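You operate a simulated robot arm through the tools that you are given. There is no shell and no other tool.

Carry out the task below with a simulated robot arm. There is one attempt and no reset: what you move stays moved.

TASK
Put things in order on the top of the wrapping table. At the end: the teal pad from the top of the wrapping table is on the brown small box (marked "Lot 57"); the brown jar from the top of the wrapping table stands where the teal pad stood; the white square tube from the top of the wrapping table stands where the clear tub stood; the clear tub from the top of the wrapping table stands where the brown jar stood; whatever was shut is shut again. Leave all else as you found it, and nothing knocked over.

It is judged by the outcome, as a careful person would: the job done as asked, and still so three seconds after it is handed in. It fails if anything else is knocked over, pushed out of place, dropped, spilled or broken.

THE ROBOT
A 6-joint arm with a two-finger gripper, fixed in place. Base frame: the origin is on the floor under the middle of its stand, x ahead of it, y to its left, z up; the work surface is at about z = 720. Readings come in mm, degrees, newtons and seconds.
With the tool pointing down near the work surface it reaches from about 360 to 680 mm from the base axis. Its first joint turns from -66.0 to 66.0 degrees. Payload 2.45 kg.
The TCP is the grasp point between the finger pads, 30 mm short of the fingertips. In the tool frame z runs along the fingers and y along their closing line. The gripper opens to 106 mm; its body begins 79 mm behind the TCP.
Orientation is told as [roll, pitch, yaw] about the base's x, y, z axes, in that order, counted from this pose: with the fingers straight down and closing along the base's y, the tool's x points along the base's -x, its y along +y and its z along -z.

THE INTERFACE
- The arm moves only by the tool move_arm. Its argument "motion" is a list of rows, each an object of numbers (a shift or turn left out is 0, a gripper value left out holds the last): "tx", "ty", "tz": the shift along the tool's x, y, z in units of 30 mm (1.0 is 30 mm); "rx", "ry", "rz": the turn, a rotation vector about the tool's x, y, z in units of 8 degrees (1.0 is 8 degrees). In form: [{"tx": .., "ty": .., "tz": .., "rx": .., "ry": .., "rz": ..}, ...]. A call has 1 to 20 rows; each row shifts and turns the commanded pose from where the row before left it, along the tool's axes as they then stand. "jaw" is the finger opening in mm, from 0 to 106, set as the call begins (left out, the last holds). A call with a number of a shift or a turn outside -1 to 1 is refused whole. Rows are played at 5 a second. More than 50 mm and 8.6 degrees between two rows, or a gripper value outside its range, and nothing of the call is played. A pose out of reach is approached as far as the arm can. The call stops where the force on the tool passes 40 N (or 10 N more than at its start, if that is more) or the arm is blocked; 0.2 s more then pass. Each finger travels about 153 mm/s and halts on what it meets, pressing with about 31 N; the grip force reading is that of the motor and also rises with nothing between the fingers. The clock runs only during rows and for 0.2 s after the last one: add rows that do not move to give the fingers time. It gives the time, the measured TCP pose, the force on the tool (base axes), the opening and the grip force at its end, in the units of the frame above (readings bear some noise), with the torque about the TCP (base axes, N m) and any sound that the robot's microphone picked up.
- Cameras (640 x 400 px; columns grow to the right, rows downward): "scene" is fixed at [47.4, 412, 1387.3]; the picture's right is [-0.76, -0.65, 0.00], its down [-0.48, 0.56, -0.68] and it looks along [0.44, -0.51, -0.73] (base axes); focal length 307 px, centre (320, 200). "wrist" rides on the gripper at [76, -2, -106] in the tool frame; the picture's right is [0.02, 1.00, 0.00], its down [-0.78, 0.02, -0.62] and it looks along [-0.62, 0.01, 0.78] (tool axes); focal length 247 px, centre (320, 200). There is no depth. A picture from a camera that has moved, and an enlarged one, comes with that camera's place and axes in the base frame and with its lens. The place of the scene camera against the robot may be out by one fixed shift of up to 12 mm in any direction.
- snapshot(camera): a new picture of that camera. It takes no simulated time.
- zoom(camera, box): a new picture of the part [left, top, right, bottom] of that camera's present view, enlarged. It takes no simulated time.
- hand_in(): hands the job in; it is judged then, once.

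Nothing tells you positions but the pictures and the camera data. Unless the task says otherwise, let go and move clear before handing in.

The tools are called after "Call:" as a command line: name --argument value ..., lists and objects as JSON in quotes. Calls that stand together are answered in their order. move_arm: Moves the arm, as the interface text tells. Its arguments: {"type":"object","properties":{"motion":{"type":"array","items":{"type":"object","properties":{"tx":{"type":"number"},"ty":{"type":"number"},"tz":{"type":"number"},"rx":{"type":"number"},"ry":{"type":"number"},"rz":{"type":"number"}}}},"jaw":{"type":"number"}},"required":["motion"]} The other tools are called the same way: snapshot (camera) takes a picture; zoom (camera, box) takes an enlarged picture of a part of a camera's view; hand_in () hands the job in.

At the start:

```text
clock: 0.0
ee_pos: [277.9, 146.9, 1053.7]
tcp_rot: [0.1, -0.2, 0.1]
force: [-0.1, -0.5, 0.2]
torque: [0.0, -0.03, 0.02]
opening: 106.2
gripper_force: 0.0
```

scene: 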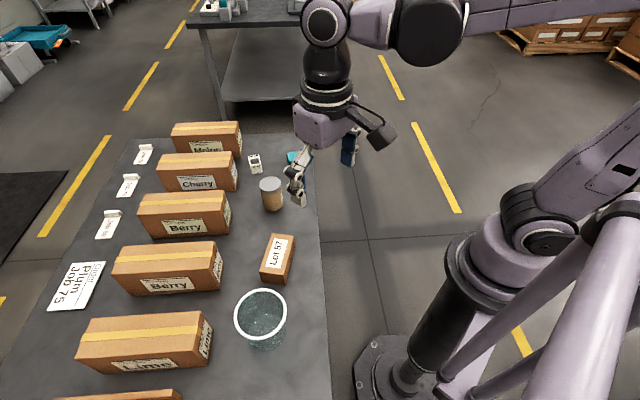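
wrist: 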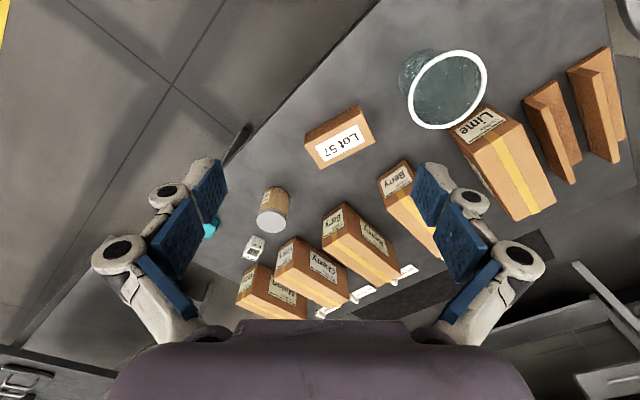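

I see a table with a row of boxes, a clear tub, the "Lot 57" box, a brown jar, a small white square tube and a teal pad partly hidden behind the gripper. I'll take closer looks first to locate everything.

Call:
zoom --camera "scene" --box '[220, 120, 380, 220]'

Call:
zoom --camera "scene" --box '[200, 210, 360, 370]'

Call:
zoom --camera "wrist" --box '[180, 150, 340, 300]'

Call:
zoom --camera "wrist" --box '[280, 30, 520, 180]'

```text
4.00 times, centred on (300, 170) of scene
camera zoom: at [47.4, 412.0, 1387.3], right [-0.76, -0.65, 0.0], down [-0.48, 0.56, -0.68], along [0.44, -0.51, -0.73], focal length 1230 px, centre (400, 320)
```

zoom: 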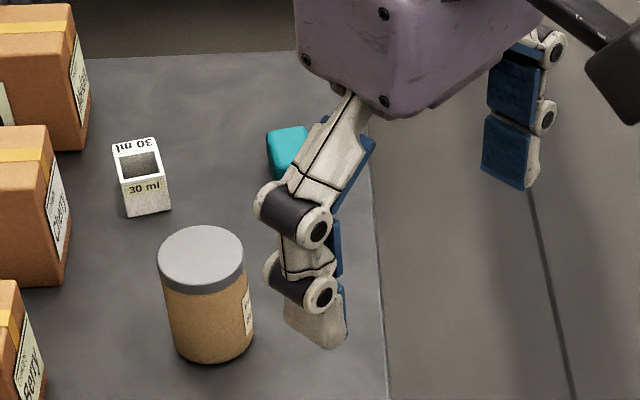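

```text
2.50 times, centred on (280, 290) of scene
camera zoom: at [47.4, 412.0, 1387.3], right [-0.76, -0.65, 0.0], down [-0.48, 0.56, -0.68], along [0.44, -0.51, -0.73], focal length 768 px, centre (420, -25)
```

zoom: 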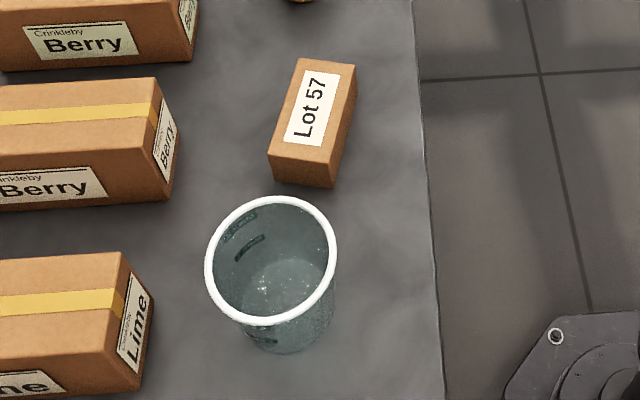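

```text
2.67 times, centred on (260, 225) of wrist
camera zoom: at [201.5, 145.1, 1160.5], right [-0.02, 1.0, 0.0], down [0.78, 0.02, 0.62], along [0.62, 0.02, -0.78], focal length 659 px, centre (480, 133)
```

zoom: 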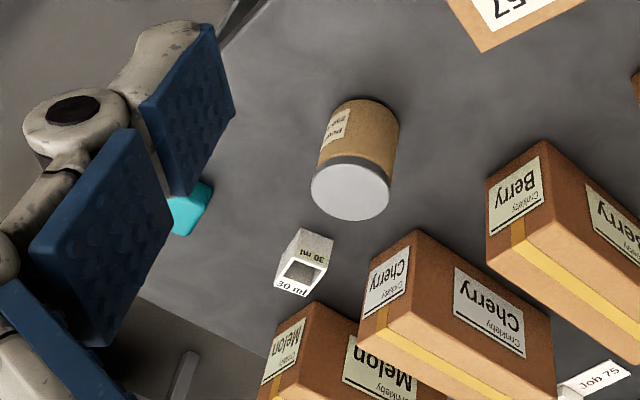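

```text
2.67 times, centred on (400, 105) of wrist
camera zoom: at [201.5, 145.1, 1160.5], right [-0.02, 1.0, 0.0], down [0.78, 0.02, 0.62], along [0.62, 0.02, -0.78], focal length 659 px, centre (107, 453)
```

zoom: 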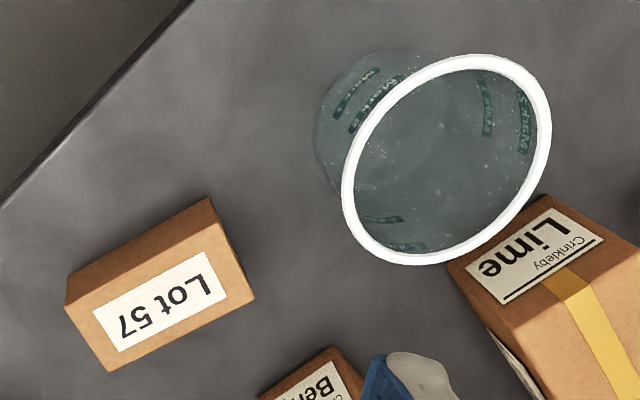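

The table is rotated about 45° to the base; rough estimates put the jar near (545, 48), tube near (685, -16), pad near (641, -135), tub near (275, 318) and Lot 57 near (387, 175). I'll move the wrist camera, staying high, to view the far group from nearer.

Call:
move_arm --motion '[{"tx": -0.789, "ty": -0.983, "tz": 0.3}, {"tx": -0.789, "ty": -0.983, "tz": 0.3}, {"tx": -0.789, "ty": -0.983, "tz": 0.3}, {"tx": -0.789, "ty": -0.983, "tz": 0.3}, {"tx": -0.789, "ty": -0.983, "tz": 0.3}, {"tx": -0.789, "ty": -0.983, "tz": 0.3}]'

Call:
snapshot --camera "wrist"

Call:
snapshot --camera "scene"

```text
clock: 1.4
ee_pos: [419.9, -30.3, 1000.8]
tcp_rot: [0.1, -0.1, 0.1]
force: [-0.6, 0.3, 0.9]
torque: [0.03, 0.02, -0.01]
opening: 106.0
gripper_force: 0.0
```

```text
taken
camera wrist: at [344.1, -32.8, 1106.4], right [-0.02, 1.0, 0.0], down [0.78, 0.02, 0.62], along [0.62, 0.02, -0.78], focal length 247 px, centre (320, 200)
```

wrist: 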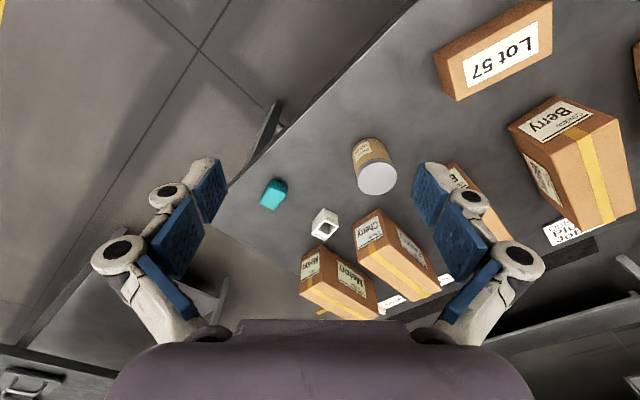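

```text
taken
```

scene: 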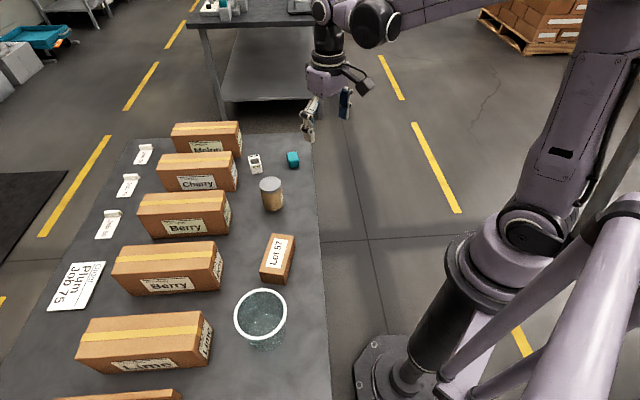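

Call:
zoom --camera "wrist" --box '[230, 120, 430, 245]'

Call:
zoom --camera "scene" --box '[230, 140, 326, 200]'

Call:
zoom --camera "wrist" --box '[250, 165, 350, 228]'

```text
3.20 times, centred on (330, 182) of wrist
camera zoom: at [344.1, -32.8, 1106.4], right [-0.02, 1.0, 0.0], down [0.78, 0.02, 0.62], along [0.62, 0.02, -0.78], focal length 790 px, centre (288, 256)
```

zoom: 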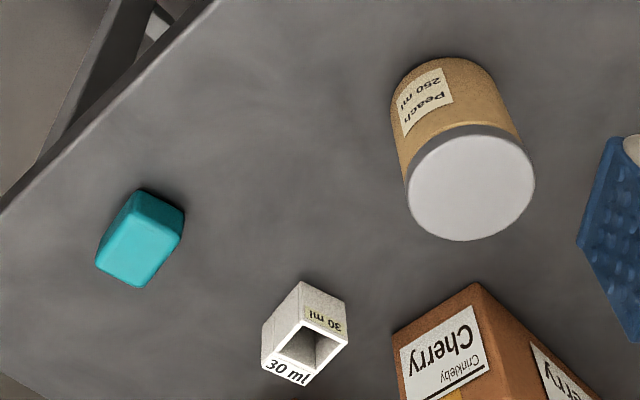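

```text
6.67 times, centred on (278, 170) of scene
camera zoom: at [47.4, 412.0, 1387.3], right [-0.76, -0.65, 0.0], down [-0.48, 0.56, -0.68], along [0.44, -0.51, -0.73], focal length 2049 px, centre (600, 400)
```

zoom: 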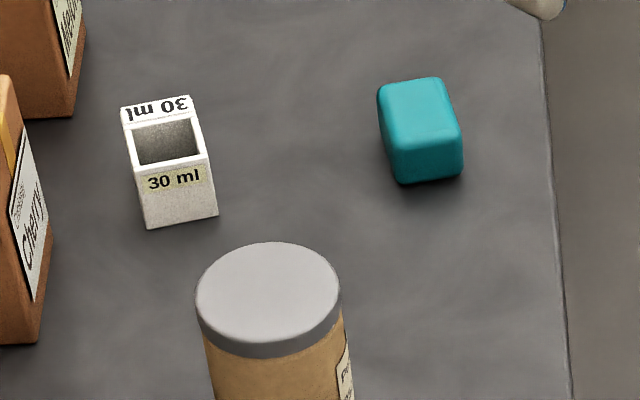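

```text
6.35 times, centred on (300, 196) of wrist
camera zoom: at [344.1, -32.8, 1106.4], right [-0.02, 1.0, 0.0], down [0.78, 0.02, 0.62], along [0.62, 0.02, -0.78], focal length 1568 px, centre (447, 222)
```

zoom: 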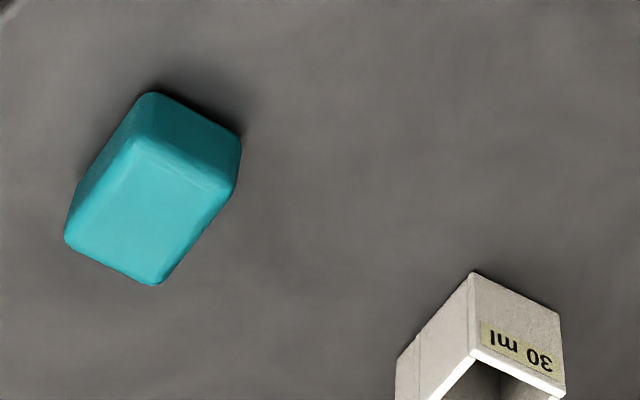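

From this view: pad about (630, -112), top z ≈ 745, ~44×30×25 mm; jar about (540, 57), height ≈ 89, dia ≈ 58; tube about (700, -11). Next I move the wrist camera to look at the tub and the Lot 57 box.

Call:
move_arm --motion '[{"tx": 0.733, "ty": 0.933, "tz": -0.2}, {"tx": 0.733, "ty": 0.933, "tz": -0.2}, {"tx": 0.733, "ty": 0.933, "tz": -0.2}, {"tx": 0.733, "ty": 0.933, "tz": -0.2}, {"tx": 0.733, "ty": 0.933, "tz": -0.2}, {"tx": 0.733, "ty": 0.933, "tz": -0.2}, {"tx": 0.733, "ty": 0.933, "tz": -0.2}, {"tx": 0.733, "ty": 0.933, "tz": -0.2}, {"tx": 0.733, "ty": 0.933, "tz": -0.2}, {"rz": -0.9375}, {"rz": -0.9375}, {"rz": -0.9375}, {"rz": -0.9375}, {"rz": -0.9375}, {"rz": -0.9375}]'

Call:
snapshot --camera "wrist"

Call:
snapshot --camera "scene"

```text
clock: 4.6
ee_pos: [222.7, 222.6, 1054.0]
tcp_rot: [0.1, -0.2, 45.2]
force: [0.4, -0.4, -0.3]
torque: [-0.02, 0.04, 0.03]
opening: 106.2
gripper_force: 0.1
```

```text
taken
camera wrist: at [170.1, 166.6, 1160.0], right [-0.72, 0.69, 0.0], down [0.54, 0.57, 0.62], along [0.43, 0.45, -0.78], focal length 247 px, centre (320, 200)
```

wrist: 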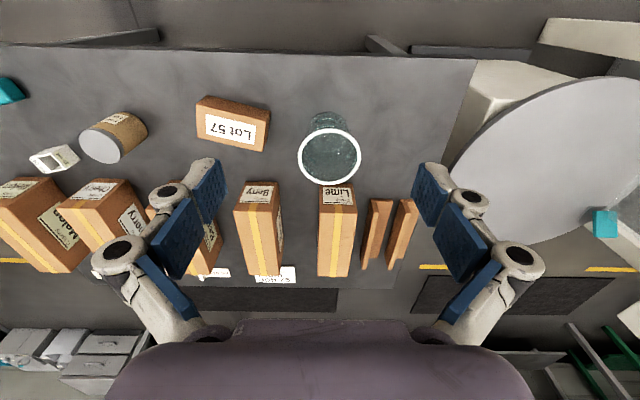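

```text
taken
```

scene: 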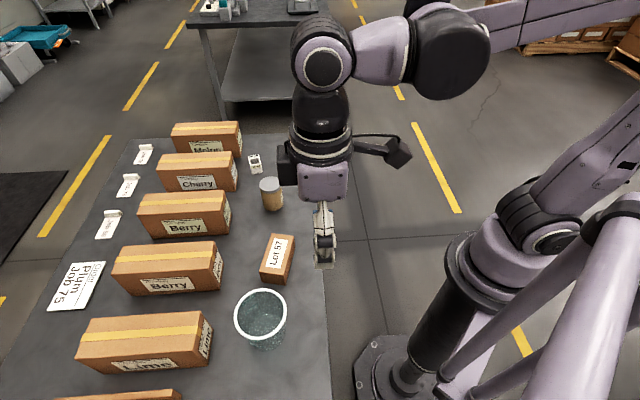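

Call:
zoom --camera "wrist" --box '[180, 75, 380, 200]'

Call:
zoom --camera "wrist" --box '[280, 95, 380, 195]'

Call:
zoom --camera "wrist" --box '[185, 85, 285, 160]'

Call:
zoom --camera "wrist" --box '[0, 70, 200, 260]'

```text
3.20 times, centred on (280, 138) of wrist
camera zoom: at [170.1, 166.6, 1160.0], right [-0.72, 0.69, 0.0], down [0.54, 0.57, 0.62], along [0.43, 0.45, -0.78], focal length 790 px, centre (448, 400)
```

zoom: 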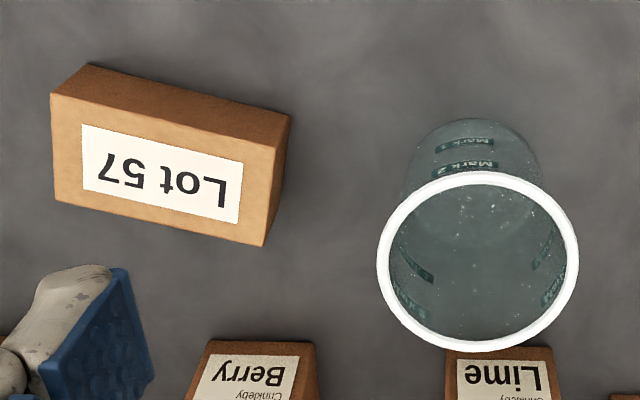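

```text
4.00 times, centred on (330, 145) of wrist
camera zoom: at [170.1, 166.6, 1160.0], right [-0.72, 0.69, 0.0], down [0.54, 0.57, 0.62], along [0.43, 0.45, -0.78], focal length 988 px, centre (280, 420)
```

zoom: 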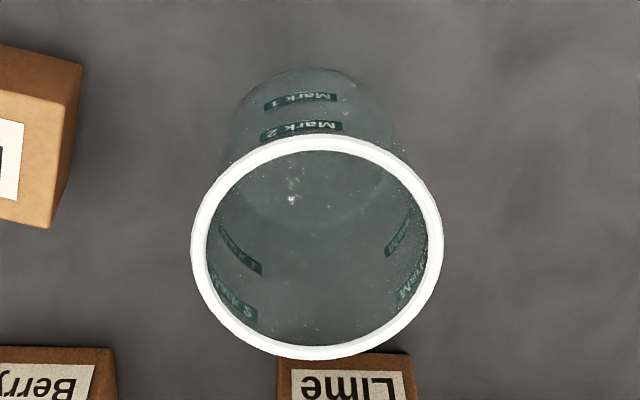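

```text
5.33 times, centred on (235, 122) of wrist
camera zoom: at [170.1, 166.6, 1160.0], right [-0.72, 0.69, 0.0], down [0.54, 0.57, 0.62], along [0.43, 0.45, -0.78], focal length 1317 px, centre (773, 613)
```

zoom: 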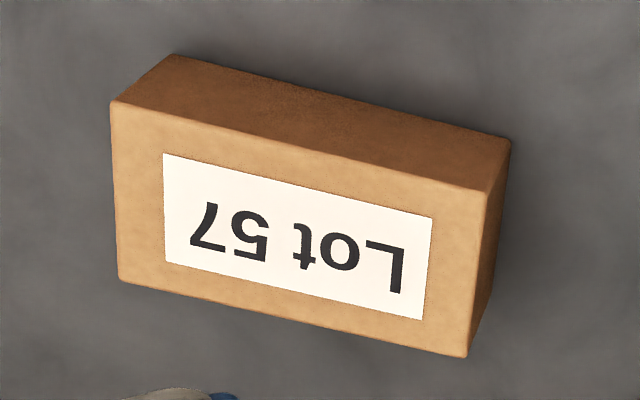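

```text
2.11 times, centred on (100, 165) of wrist
camera zoom: at [170.1, 166.6, 1160.0], right [-0.72, 0.69, 0.0], down [0.54, 0.57, 0.62], along [0.43, 0.45, -0.78], focal length 520 px, centre (783, 274)
```

zoom: 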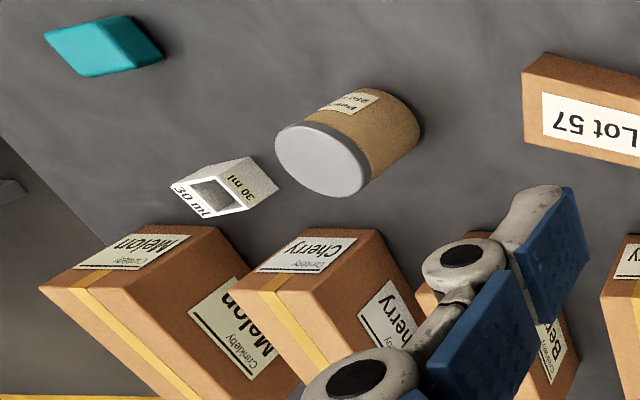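

Lot 57 box: centre (390, 184.5), 110×57.5, top z ≈ 767. Tub: centre about (288, 313), rim dia ≈ 98, height ≈ 100. Next I go for a closer look at the pad and tube before grasping.

Call:
move_arm --motion '[{"rz": 0.942}, {"rz": 0.942}, {"rz": 0.942}, {"rz": 0.942}, {"rz": 0.942}, {"rz": 0.942}, {"tx": -0.924, "ty": -0.942, "tz": 0.513}, {"tx": -0.924, "ty": -0.942, "tz": 0.513}, {"tx": -0.924, "ty": -0.942, "tz": 0.513}, {"tx": -0.924, "ty": -0.942, "tz": 0.513}, {"tx": -0.924, "ty": -0.942, "tz": 0.513}, {"tx": -0.924, "ty": -0.942, "tz": 0.513}, {"tx": -0.924, "ty": -0.942, "tz": 0.513}, {"tx": -0.924, "ty": -0.942, "tz": 0.513}, {"tx": -0.924, "ty": -0.942, "tz": 0.513}, {"tx": -0.924, "ty": -0.942, "tz": 0.513}]'

Call:
snapshot --camera "wrist"

Call:
zoom --camera "wrist" --box '[220, 130, 420, 255]'

Call:
zoom --camera "wrist" --box '[300, 190, 400, 252]'

```text
clock: 8.0
ee_pos: [500.4, -60.6, 900.5]
tcp_rot: [0.0, 0.0, -0.2]
force: [-0.6, -0.8, 0.5]
torque: [0.01, 0.0, 0.0]
opening: 106.0
gripper_force: 0.1
```

```text
taken
camera wrist: at [424.8, -62.4, 1006.2], right [-0.02, 1.0, 0.0], down [0.78, 0.01, 0.62], along [0.62, 0.01, -0.78], focal length 247 px, centre (320, 200)
```

wrist: 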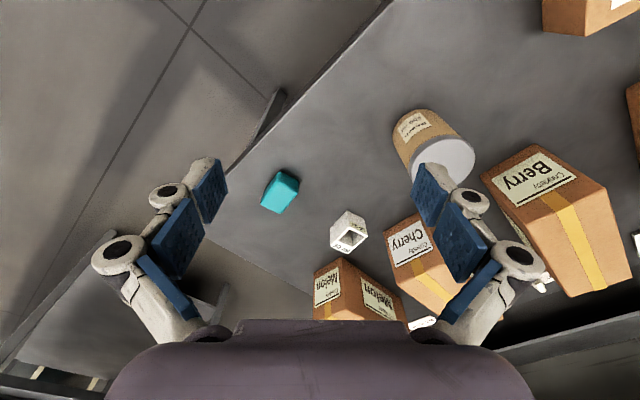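

```text
3.20 times, centred on (320, 192) of wrist
camera zoom: at [424.8, -62.4, 1006.2], right [-0.02, 1.0, 0.0], down [0.78, 0.01, 0.62], along [0.62, 0.01, -0.78], focal length 790 px, centre (320, 224)
```

zoom: 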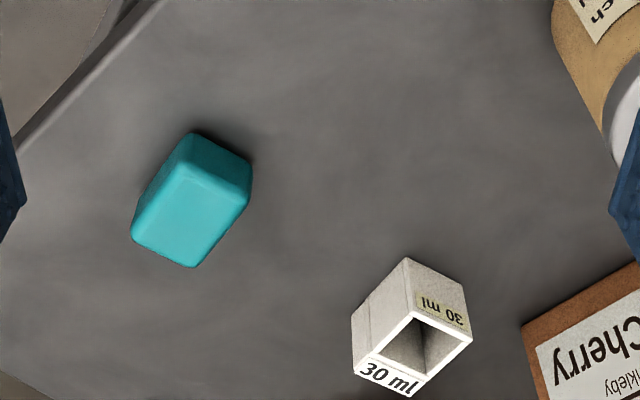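

```text
6.40 times, centred on (350, 221) of wrist
camera zoom: at [424.8, -62.4, 1006.2], right [-0.02, 1.0, 0.0], down [0.78, 0.01, 0.62], along [0.62, 0.01, -0.78], focal length 1581 px, centre (128, 66)
```

zoom: 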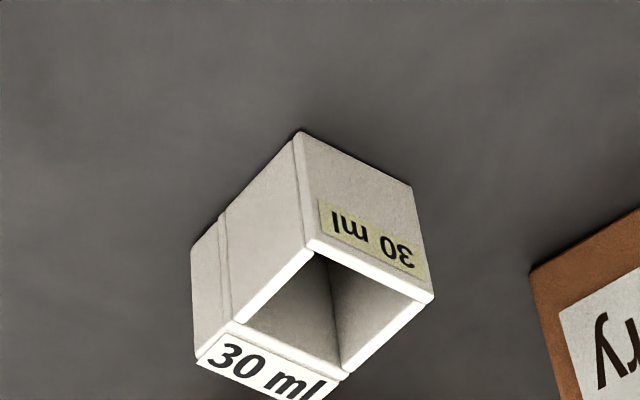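

Call:
zoom --camera "wrist" --box '[322, 200, 372, 255]'

Call:
zoom --camera "scene" --box '[240, 145, 270, 180]'

Call:
zoom --camera "wrist" --box '[250, 160, 310, 220]'

```text
7.27 times, centred on (347, 228) of wrist
camera zoom: at [424.8, -62.4, 1006.2], right [-0.02, 1.0, 0.0], down [0.78, 0.01, 0.62], along [0.62, 0.01, -0.78], focal length 1796 px, centre (124, 0)
```

zoom: 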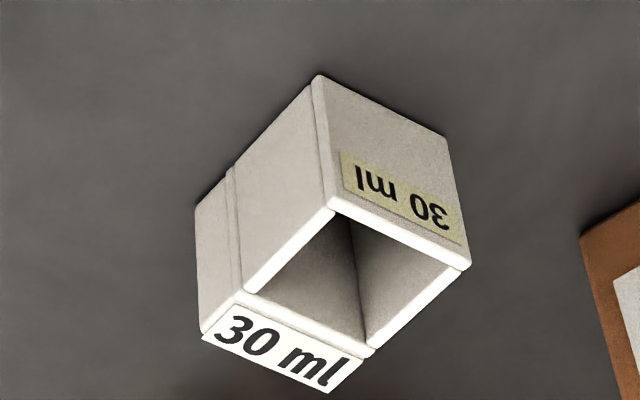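

```text
11.43 times, centred on (255, 162) of scene
camera zoom: at [47.4, 412.0, 1387.3], right [-0.76, -0.65, 0.0], down [-0.48, 0.56, -0.68], along [0.44, -0.51, -0.73], focal length 3513 px, centre (1063, 629)
```

zoom: 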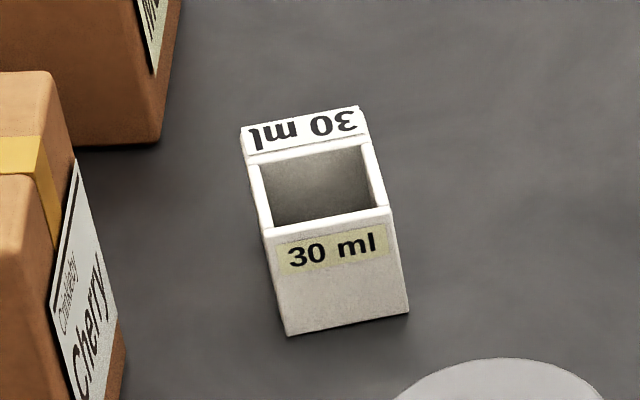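

```text
6.67 times, centred on (280, 190) of wrist
camera zoom: at [424.8, -62.4, 1006.2], right [-0.02, 1.0, 0.0], down [0.78, 0.01, 0.62], along [0.62, 0.01, -0.78], focal length 1646 px, centre (587, 267)
```

zoom: 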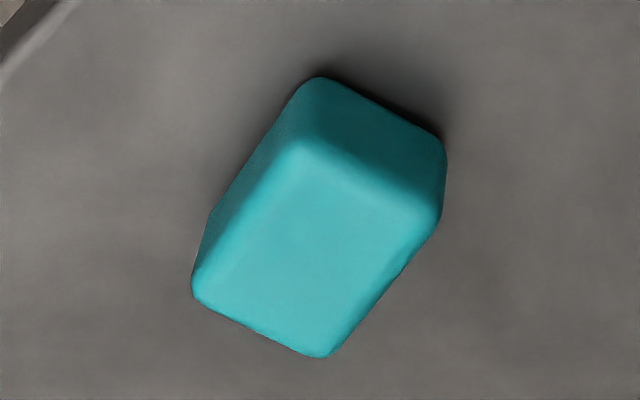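

Call:
zoom --camera "scene" --box '[85, 130, 185, 240]'

Call:
zoom --camera "scene" --box '[40, 250, 140, 320]'

Call:
zoom --camera "scene" --box '[242, 148, 268, 164]'

```text
3.64 times, centred on (135, 185) of scene
camera zoom: at [47.4, 412.0, 1387.3], right [-0.76, -0.65, 0.0], down [-0.48, 0.56, -0.68], along [0.44, -0.51, -0.73], focal length 1118 px, centre (993, 254)
```

zoom: 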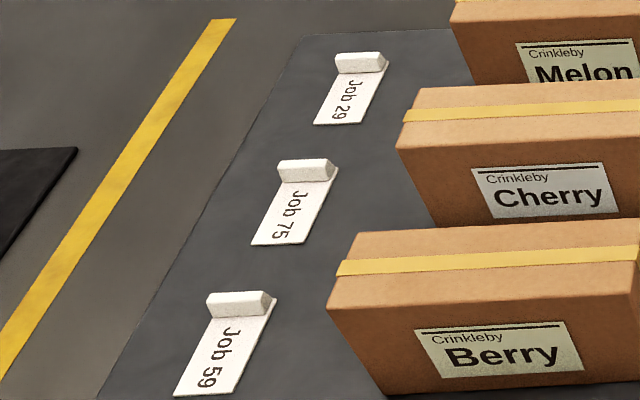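

```text
5.71 times, centred on (90, 285) of scene
camera zoom: at [47.4, 412.0, 1387.3], right [-0.76, -0.65, 0.0], down [-0.48, 0.56, -0.68], along [0.44, -0.51, -0.73], focal length 1757 px, centre (1634, -286)
```

zoom: 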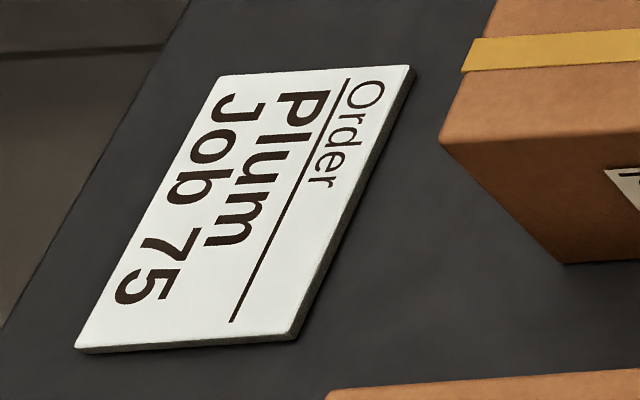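

```text
16.00 times, centred on (255, 156) of scene
camera zoom: at [47.4, 412.0, 1387.3], right [-0.76, -0.65, 0.0], down [-0.48, 0.56, -0.68], along [0.44, -0.51, -0.73], focal length 4918 px, centre (1360, 904)
```

zoom: 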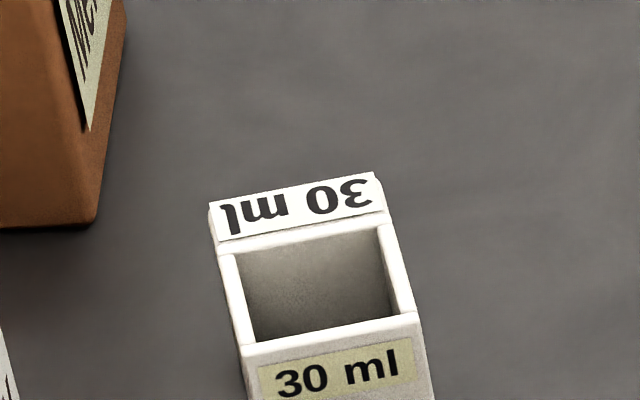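

The white tube (with a label block on its far side) spans about 46×34×38 mm around (700, -15); the pad is at about (631, -114). I'll now turn to the pad's short axis, narrow the jaw to 60 mm and go to a hover above the pad.

Call:
move_arm --motion '[{"rz": 0.808}, {"rz": 0.808}, {"rz": 0.808}, {"rz": 0.808}, {"rz": 0.808}, {"tx": -0.9236, "ty": 0.1704, "tz": 0.67}, {"tx": -0.9236, "ty": 0.1704, "tz": 0.67}, {"tx": -0.9236, "ty": 0.1704, "tz": 0.67}, {"tx": -0.9236, "ty": 0.1704, "tz": 0.67}, {"tx": -0.9236, "ty": 0.1704, "tz": 0.67}]' --jaw 60

Call:
snapshot --camera "wrist"

Call:
zoom --camera "scene" --box '[220, 100, 380, 220]'

```text
clock: 10.2
ee_pos: [630.6, -117.4, 802.0]
tcp_rot: [0.1, 0.0, -32.5]
force: [0.1, -0.6, 0.4]
torque: [-0.04, 0.0, -0.02]
opening: 60.0
gripper_force: 0.1
```

```text
taken
camera wrist: at [564.9, -77.7, 906.7], right [0.52, 0.85, 0.0], down [0.67, -0.41, 0.62], along [0.53, -0.32, -0.78], focal length 247 px, centre (320, 200)
```

wrist: 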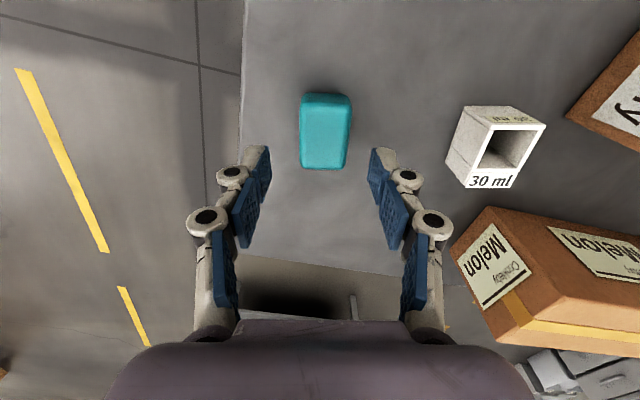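

```text
3.33 times, centred on (300, 160) of scene
camera zoom: at [47.4, 412.0, 1387.3], right [-0.76, -0.65, 0.0], down [-0.48, 0.56, -0.68], along [0.44, -0.51, -0.73], focal length 1025 px, centre (387, 333)
```

zoom: 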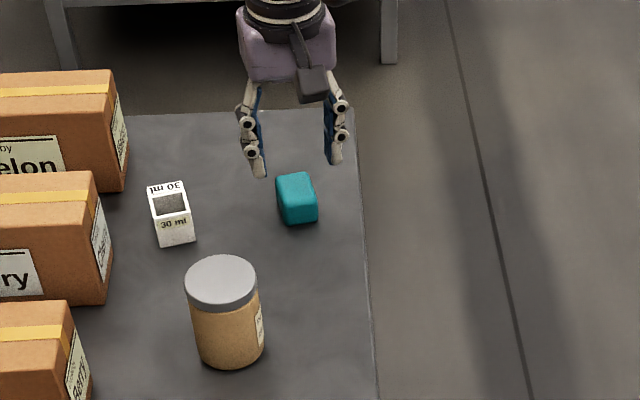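

The pad sits nicely between the open fingers, centred about (630, -114). The reading is a few mm off the command, so I let it settle and read again.

Call:
move_arm --motion '[{"tx": 0}, {"tx": 0}]'

```text
clock: 10.8
ee_pos: [630.4, -116.9, 802.2]
tcp_rot: [0.1, 0.0, -32.5]
force: [-0.6, 0.4, 0.7]
torque: [-0.02, 0.0, 0.06]
opening: 60.0
gripper_force: 0.0
```

Settled at (630.4, -116.9). I correct by ~2.7 mm in y and descend to just above the table around the pad.

Call:
move_arm --motion '[{"tx": 0.054, "ty": 0.072, "tz": 0.4}, {"tz": 0.4}, {"tz": 0.4}, {"tz": 0.3}, {"tx": 0}]'

Call:
snapshot --camera "wrist"

Call:
zoom --camera "scene" --box '[250, 110, 350, 180]'

```text
clock: 12.0
ee_pos: [628.9, -112.0, 756.1]
tcp_rot: [0.0, 0.0, -32.4]
force: [0.8, 0.0, 0.4]
torque: [0.01, -0.01, 0.01]
opening: 60.1
gripper_force: 0.0
```

```text
taken
camera wrist: at [563.3, -73.2, 861.5], right [0.52, 0.85, 0.0], down [0.67, -0.41, 0.62], along [0.53, -0.32, -0.78], focal length 247 px, centre (320, 200)
```

wrist: 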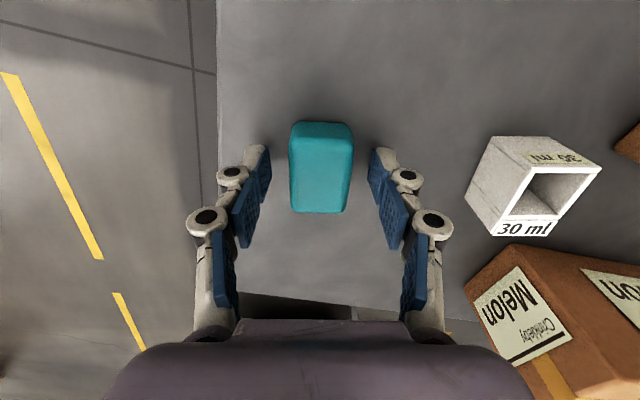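

```text
5.71 times, centred on (300, 145) of scene
camera zoom: at [47.4, 412.0, 1387.3], right [-0.76, -0.65, 0.0], down [-0.48, 0.56, -0.68], along [0.44, -0.51, -0.73], focal length 1757 px, centre (434, 514)
```

zoom: 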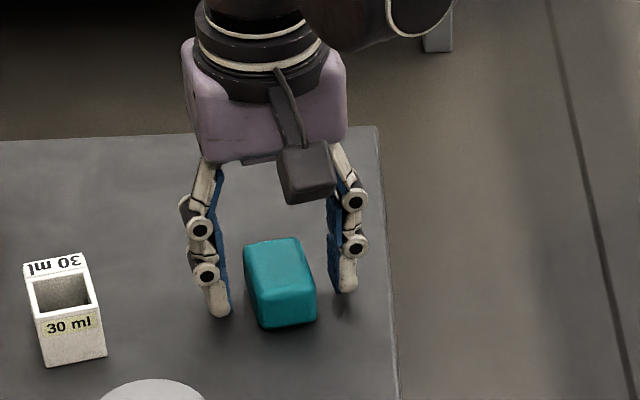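

The pad is centred between the fingers. A small forward correction, 2 mm lower, then I close on it.

Call:
move_arm --motion '[{"tx": -0.09, "tz": 0.06}, {"tx": 0}]'

Call:
move_arm --motion '[{"tx": 0}, {"tx": 0}, {"tx": 0}, {"tx": 0}]' --jaw 10

Call:
snapshot --camera "wrist"

```text
clock: 12.6
ee_pos: [631.1, -113.8, 753.1]
tcp_rot: [0.1, 0.0, -32.5]
force: [-0.1, -0.2, 0.4]
torque: [-0.01, 0.02, -0.01]
opening: 59.8
gripper_force: 0.1
```

```text
clock: 13.6
ee_pos: [630.6, -114.7, 753.7]
tcp_rot: [0.1, 0.1, -32.6]
force: [1.1, 1.5, 7.2]
torque: [0.02, -0.05, -0.06]
opening: 33.7
gripper_force: 31.2
```

```text
taken
camera wrist: at [565.1, -74.8, 859.9], right [0.52, 0.85, 0.0], down [0.67, -0.41, 0.62], along [0.53, -0.32, -0.78], focal length 247 px, centre (320, 200)
```

wrist: 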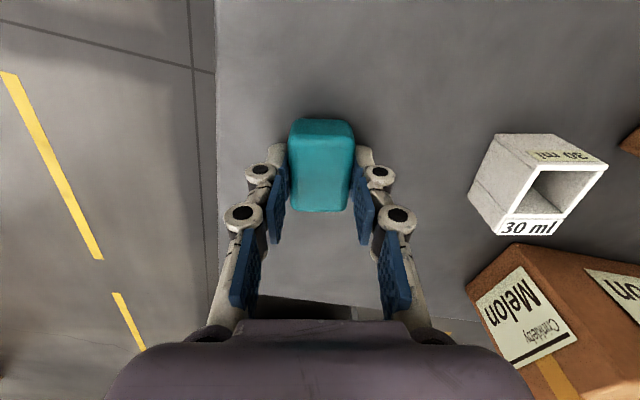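

The pad is gripped (opening 33.7, 31 N). Lifting straight up.

Call:
move_arm --motion '[{"tz": -0.3}, {"tz": -0.7}, {"tz": -1}, {"tz": -1}, {"tz": -1}, {"tz": -1}, {"tx": 0}]'

Call:
snapshot --camera "wrist"

Call:
snapshot --camera "scene"

```text
clock: 15.2
ee_pos: [628.9, -113.7, 902.8]
tcp_rot: [0.1, 0.0, -32.5]
force: [0.2, 0.7, 0.3]
torque: [0.03, 0.04, -0.02]
opening: 33.4
gripper_force: 30.5
```

```text
taken
camera wrist: at [565.2, -74.5, 1008.5], right [0.52, 0.85, 0.0], down [0.67, -0.41, 0.62], along [0.53, -0.32, -0.78], focal length 247 px, centre (320, 200)
```

wrist: 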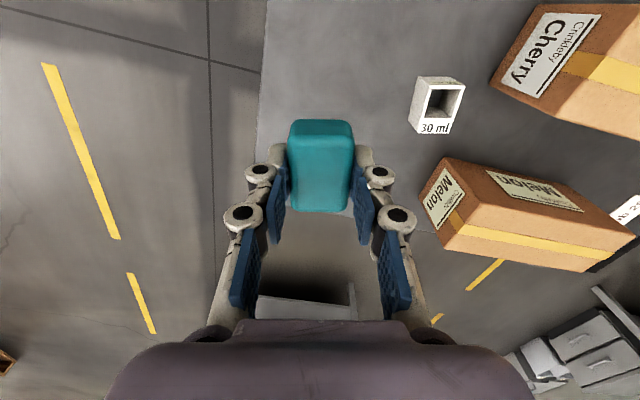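

```text
taken
```

scene: 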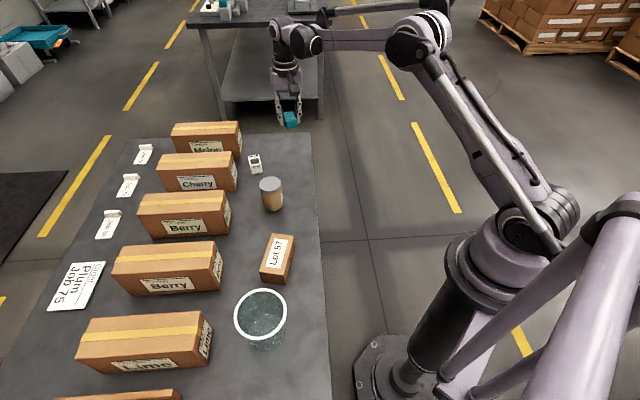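

The pad is held securely. Now I rotate to align it with the Lot 57 box and carry it over at height.

Call:
move_arm --motion '[{"rz": 0.765}, {"rz": 0.765}, {"rz": 0.765}, {"rz": 0.765}, {"tx": 0.975, "ty": -0.098, "tz": 0.05}, {"tx": 0.975, "ty": -0.098, "tz": 0.05}, {"tx": 0.975, "ty": -0.098, "tz": 0.05}, {"tx": 0.975, "ty": -0.098, "tz": 0.05}, {"tx": 0.975, "ty": -0.098, "tz": 0.05}, {"tx": 0.975, "ty": -0.098, "tz": 0.05}, {"tx": 0.975, "ty": -0.098, "tz": 0.05}, {"tx": 0.975, "ty": -0.098, "tz": 0.15}, {"tx": 0.975, "ty": -0.098, "tz": 0.15}, {"tx": 0.975, "ty": -0.098, "tz": 0.15}, {"tx": 0.975, "ty": -0.098, "tz": 0.15}, {"tx": 0.975, "ty": -0.098, "tz": 0.15}, {"tx": 0.975, "ty": -0.098, "tz": 0.15}, {"tx": 0}]'

Call:
snapshot --camera "wrist"

Call:
zoom --camera "scene" --box '[200, 160, 360, 300]'

```text
clock: 19.0
ee_pos: [391.6, 183.3, 868.1]
tcp_rot: [0.1, 0.0, -57.1]
force: [-0.2, 1.1, 0.9]
torque: [-0.05, -0.01, 0.01]
opening: 33.5
gripper_force: 31.5
```

```text
taken
camera wrist: at [348.5, 246.5, 973.2], right [0.83, 0.56, 0.0], down [0.44, -0.65, 0.62], along [0.35, -0.51, -0.78], focal length 247 px, centre (320, 200)
```

wrist: 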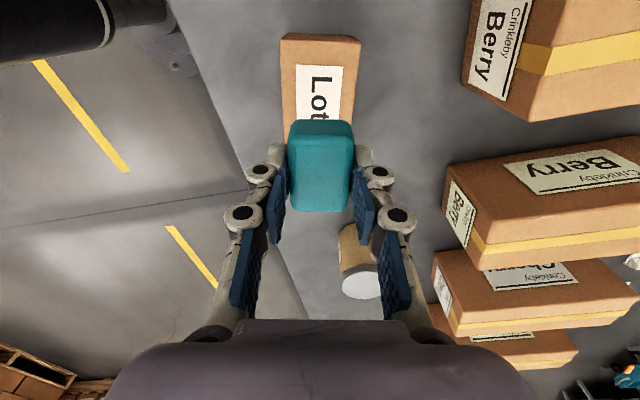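

```text
2.86 times, centred on (280, 230) of scene
camera zoom: at [47.4, 412.0, 1387.3], right [-0.76, -0.65, 0.0], down [-0.48, 0.56, -0.68], along [0.44, -0.51, -0.73], focal length 878 px, centre (434, 114)
```

zoom: 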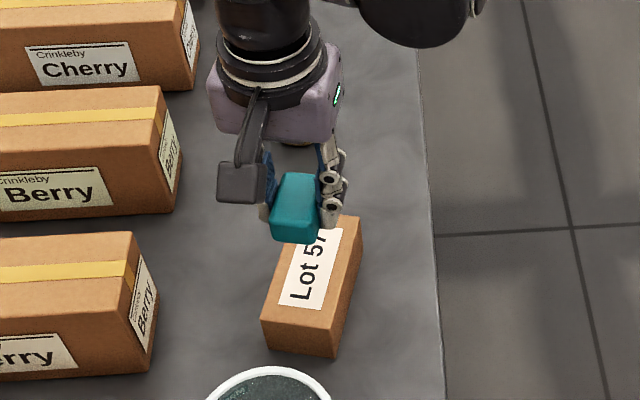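

Aligned over the Lot 57 box. I descend to just above its top, then feel for contact in small steps.

Call:
move_arm --motion '[{"tz": 0.7}, {"tz": 0.7}, {"tz": 0.45}, {"tz": 0.25}, {"tx": 0}]'

Call:
zoom --camera "scene" --box '[230, 200, 320, 300]'

Call:
snapshot --camera "wrist"

```text
clock: 20.2
ee_pos: [391.5, 185.0, 803.5]
tcp_rot: [0.2, 0.0, -56.9]
force: [0.3, 0.3, 12.3]
torque: [-0.03, 0.01, -0.03]
opening: 33.5
gripper_force: 31.0
```

```text
4.00 times, centred on (275, 250) of scene
camera zoom: at [47.3, 411.9, 1387.3], right [-0.76, -0.65, 0.0], down [-0.48, 0.56, -0.68], along [0.44, -0.51, -0.73], focal length 1230 px, centre (500, 0)
```

zoom: 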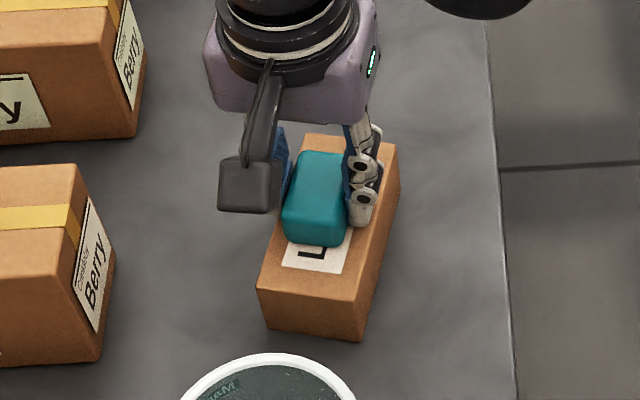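

```text
taken
camera wrist: at [348.7, 248.0, 909.8], right [0.83, 0.56, 0.0], down [0.44, -0.65, 0.62], along [0.35, -0.51, -0.78], focal length 247 px, centre (320, 200)
```

wrist: 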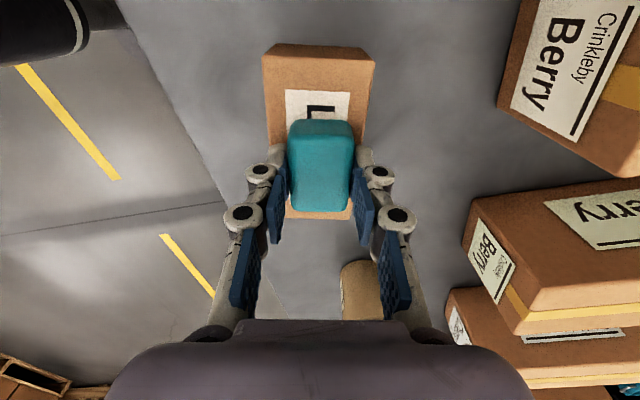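

Contact felt (12 N) with the pad resting on the box. I release gently and lift away.

Call:
move_arm --motion '[{"tz": -0.03}, {"tx": 0}, {"tx": 0}]' --jaw 60

Call:
move_arm --motion '[{"tz": -0.3}, {"tz": -0.8}, {"tz": -1}, {"tz": -1}, {"tz": -1}, {"tx": 0}]'

Call:
snapshot --camera "wrist"

Call:
zoom --camera "scene" --box '[220, 140, 340, 300]'

```text
clock: 21.0
ee_pos: [391.3, 184.4, 805.0]
tcp_rot: [0.2, 0.0, -57.0]
force: [-0.2, 0.4, -0.6]
torque: [-0.02, -0.01, 0.01]
opening: 60.0
gripper_force: 0.2
```

```text
clock: 22.4
ee_pos: [393.5, 185.7, 927.7]
tcp_rot: [0.2, -0.1, -57.0]
force: [-0.8, -0.5, -0.4]
torque: [-0.03, -0.02, 0.01]
opening: 60.2
gripper_force: 0.1
```

```text
taken
camera wrist: at [350.2, 247.5, 1032.8], right [0.83, 0.56, 0.0], down [0.44, -0.65, 0.62], along [0.35, -0.51, -0.78], focal length 247 px, centre (320, 200)
```

wrist: 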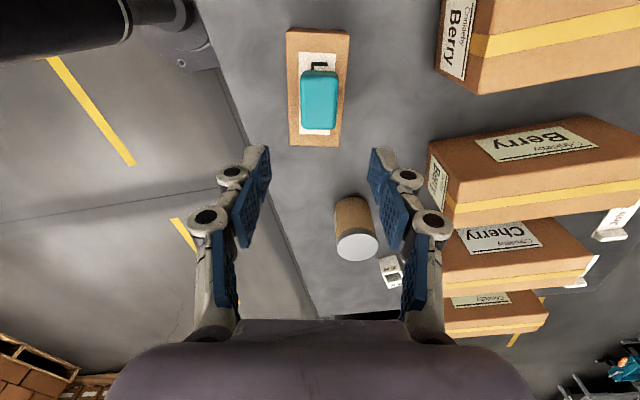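

```text
2.50 times, centred on (280, 220) of scene
camera zoom: at [47.4, 412.0, 1387.3], right [-0.76, -0.65, 0.0], down [-0.48, 0.56, -0.68], along [0.44, -0.51, -0.73], focal length 768 px, centre (420, 150)
```

zoom: 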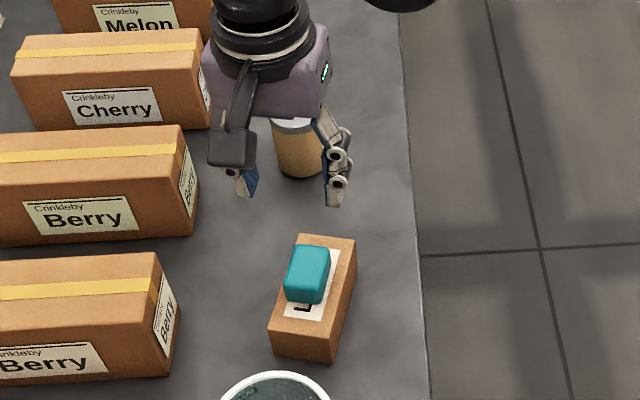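

The pad rests squarely on the Lot 57 box. Next the jar: I rotate to yaw -20° and hover above it at z ≈ 880.

Call:
move_arm --motion '[{"rz": -0.925}, {"rz": -0.925}, {"rz": -0.925}, {"rz": -0.925}, {"rz": -0.925}, {"tx": -0.865, "ty": -0.337, "tz": 0.227}, {"tx": -0.865, "ty": -0.337, "tz": 0.227}, {"tx": -0.865, "ty": -0.337, "tz": 0.227}, {"tx": -0.865, "ty": -0.337, "tz": 0.227}, {"tx": -0.865, "ty": -0.337, "tz": 0.227}, {"tx": -0.865, "ty": -0.337, "tz": 0.227}, {"tx": -0.865, "ty": -0.337, "tz": 0.227}, {"tx": 0}]' --jaw 95

Call:
snapshot --camera "wrist"

Call:
zoom --camera "wrist" --box '[240, 40, 400, 160]'

Call:
zoom --camera "scene" --box '[220, 120, 340, 220]'

```text
clock: 25.2
ee_pos: [539.8, 56.1, 877.0]
tcp_rot: [0.1, -0.1, -20.0]
force: [0.1, -0.4, -0.4]
torque: [-0.01, 0.01, -0.01]
opening: 95.0
gripper_force: 0.1
```

```text
taken
camera wrist: at [467.6, 79.9, 983.6], right [0.32, 0.95, 0.0], down [0.74, -0.25, 0.62], along [0.59, -0.2, -0.78], focal length 247 px, centre (320, 200)
```

wrist: 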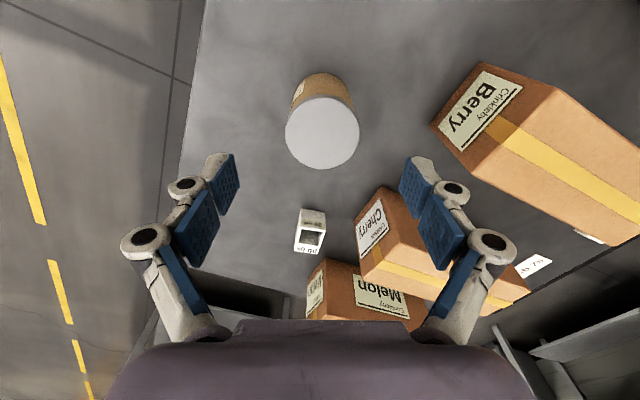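

```text
3.33 times, centred on (320, 100) of wrist
camera zoom: at [467.6, 79.9, 983.6], right [0.32, 0.95, 0.0], down [0.74, -0.25, 0.62], along [0.59, -0.2, -0.78], focal length 823 px, centre (320, 533)
```

zoom: 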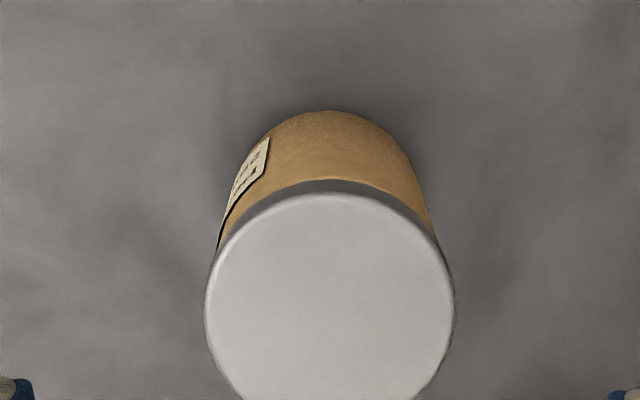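

```text
4.00 times, centred on (280, 170) of scene
camera zoom: at [47.4, 412.0, 1387.3], right [-0.76, -0.65, 0.0], down [-0.48, 0.56, -0.68], along [0.44, -0.51, -0.73], focal length 1230 px, centre (480, 320)
```

zoom: 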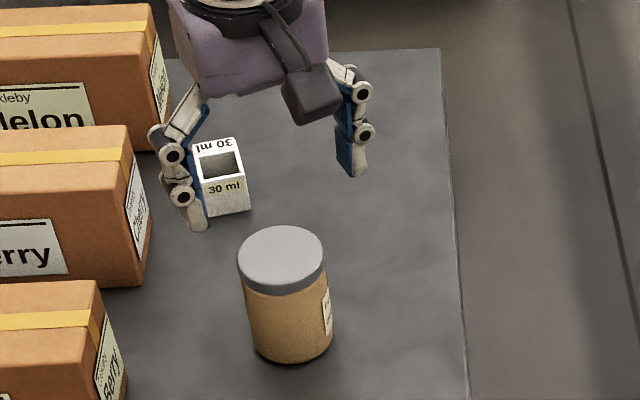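

The jar's centre computes to about (541, 57), nearly under the TCP. I descend around it to grip below the lid.

Call:
move_arm --motion '[{"tx": -0.03, "ty": 0.02, "tz": 0.8}, {"tz": 0.8}, {"tz": 0.8}, {"tz": 0.7}, {"tz": 0.6}, {"tx": 0}]'

Call:
snapshot --camera "wrist"

Call:
zoom --camera "scene" --box '[220, 120, 340, 220]'

```text
clock: 26.6
ee_pos: [540.9, 56.0, 767.1]
tcp_rot: [0.1, -0.2, -20.0]
force: [-0.2, 0.3, 0.7]
torque: [0.0, 0.01, 0.02]
opening: 94.8
gripper_force: 0.0
```

```text
taken
camera wrist: at [467.8, 79.6, 873.3], right [0.32, 0.95, 0.0], down [0.74, -0.25, 0.62], along [0.59, -0.2, -0.78], focal length 247 px, centre (320, 200)
```

wrist: 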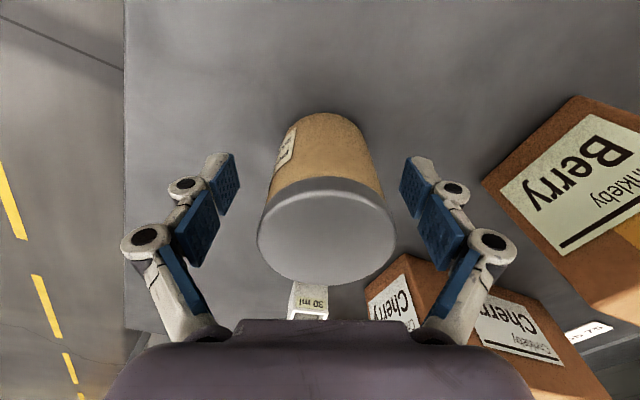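

```text
4.00 times, centred on (280, 170) of scene
camera zoom: at [47.4, 412.0, 1387.3], right [-0.76, -0.65, 0.0], down [-0.48, 0.56, -0.68], along [0.44, -0.51, -0.73], focal length 1230 px, centre (480, 320)
```

zoom: 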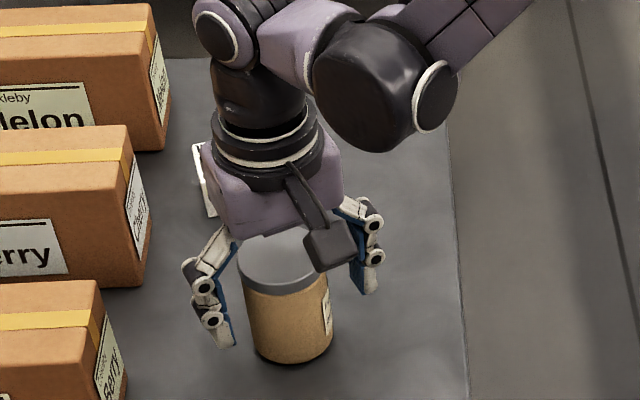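

Call:
move_arm --motion '[{"ty": 0.05, "tz": 0.1}, {"tx": 0}]'

Call:
move_arm --motion '[{"tx": 0}, {"tx": 0}, {"tx": 0}, {"tx": 0}]' --jaw 35

Call:
snapshot --camera "wrist"

```text
clock: 27.2
ee_pos: [540.6, 57.3, 766.3]
tcp_rot: [0.0, -0.1, -20.0]
force: [0.7, 0.7, 0.3]
torque: [-0.05, -0.03, 0.0]
opening: 94.9
gripper_force: 0.0
```

```text
clock: 28.2
ee_pos: [538.7, 58.2, 765.0]
tcp_rot: [0.3, -0.1, -20.0]
force: [2.0, 2.3, 8.2]
torque: [0.07, -0.12, -0.06]
opening: 57.3
gripper_force: 31.2
```

```text
taken
camera wrist: at [467.9, 82.0, 871.5], right [0.32, 0.95, 0.0], down [0.74, -0.25, 0.62], along [0.59, -0.2, -0.78], focal length 247 px, centre (320, 200)
```

wrist: 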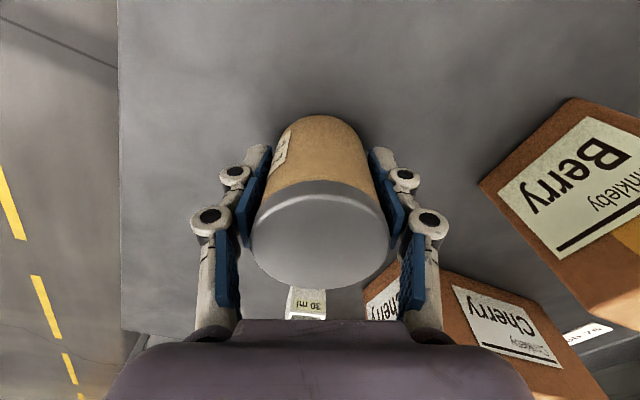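

Jar gripped (57.3 mm, 31 N). Lifting it straight up.

Call:
move_arm --motion '[{"tz": -0.2}, {"tz": -0.5}, {"tz": -0.8}, {"tz": -0.9}, {"tz": -0.9}, {"tx": 0}]'

Call:
snapshot --camera "wrist"

Call:
snapshot --camera "scene"

```text
clock: 29.6
ee_pos: [540.4, 58.4, 864.5]
tcp_rot: [0.2, 0.0, -20.0]
force: [0.7, -0.3, -1.1]
torque: [-0.03, 0.02, 0.0]
opening: 57.2
gripper_force: 30.7
```

```text
taken
camera wrist: at [468.0, 82.0, 970.9], right [0.32, 0.95, 0.0], down [0.74, -0.25, 0.62], along [0.59, -0.2, -0.78], focal length 247 px, centre (320, 200)
```

wrist: 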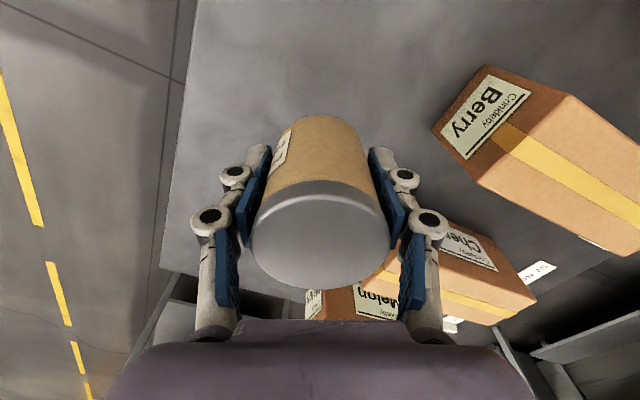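

```text
taken
```

scene: 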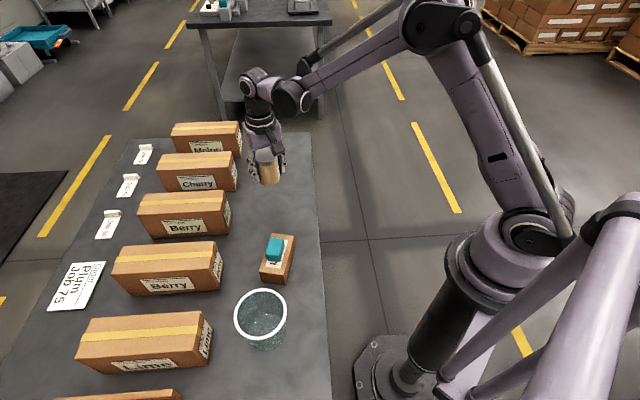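

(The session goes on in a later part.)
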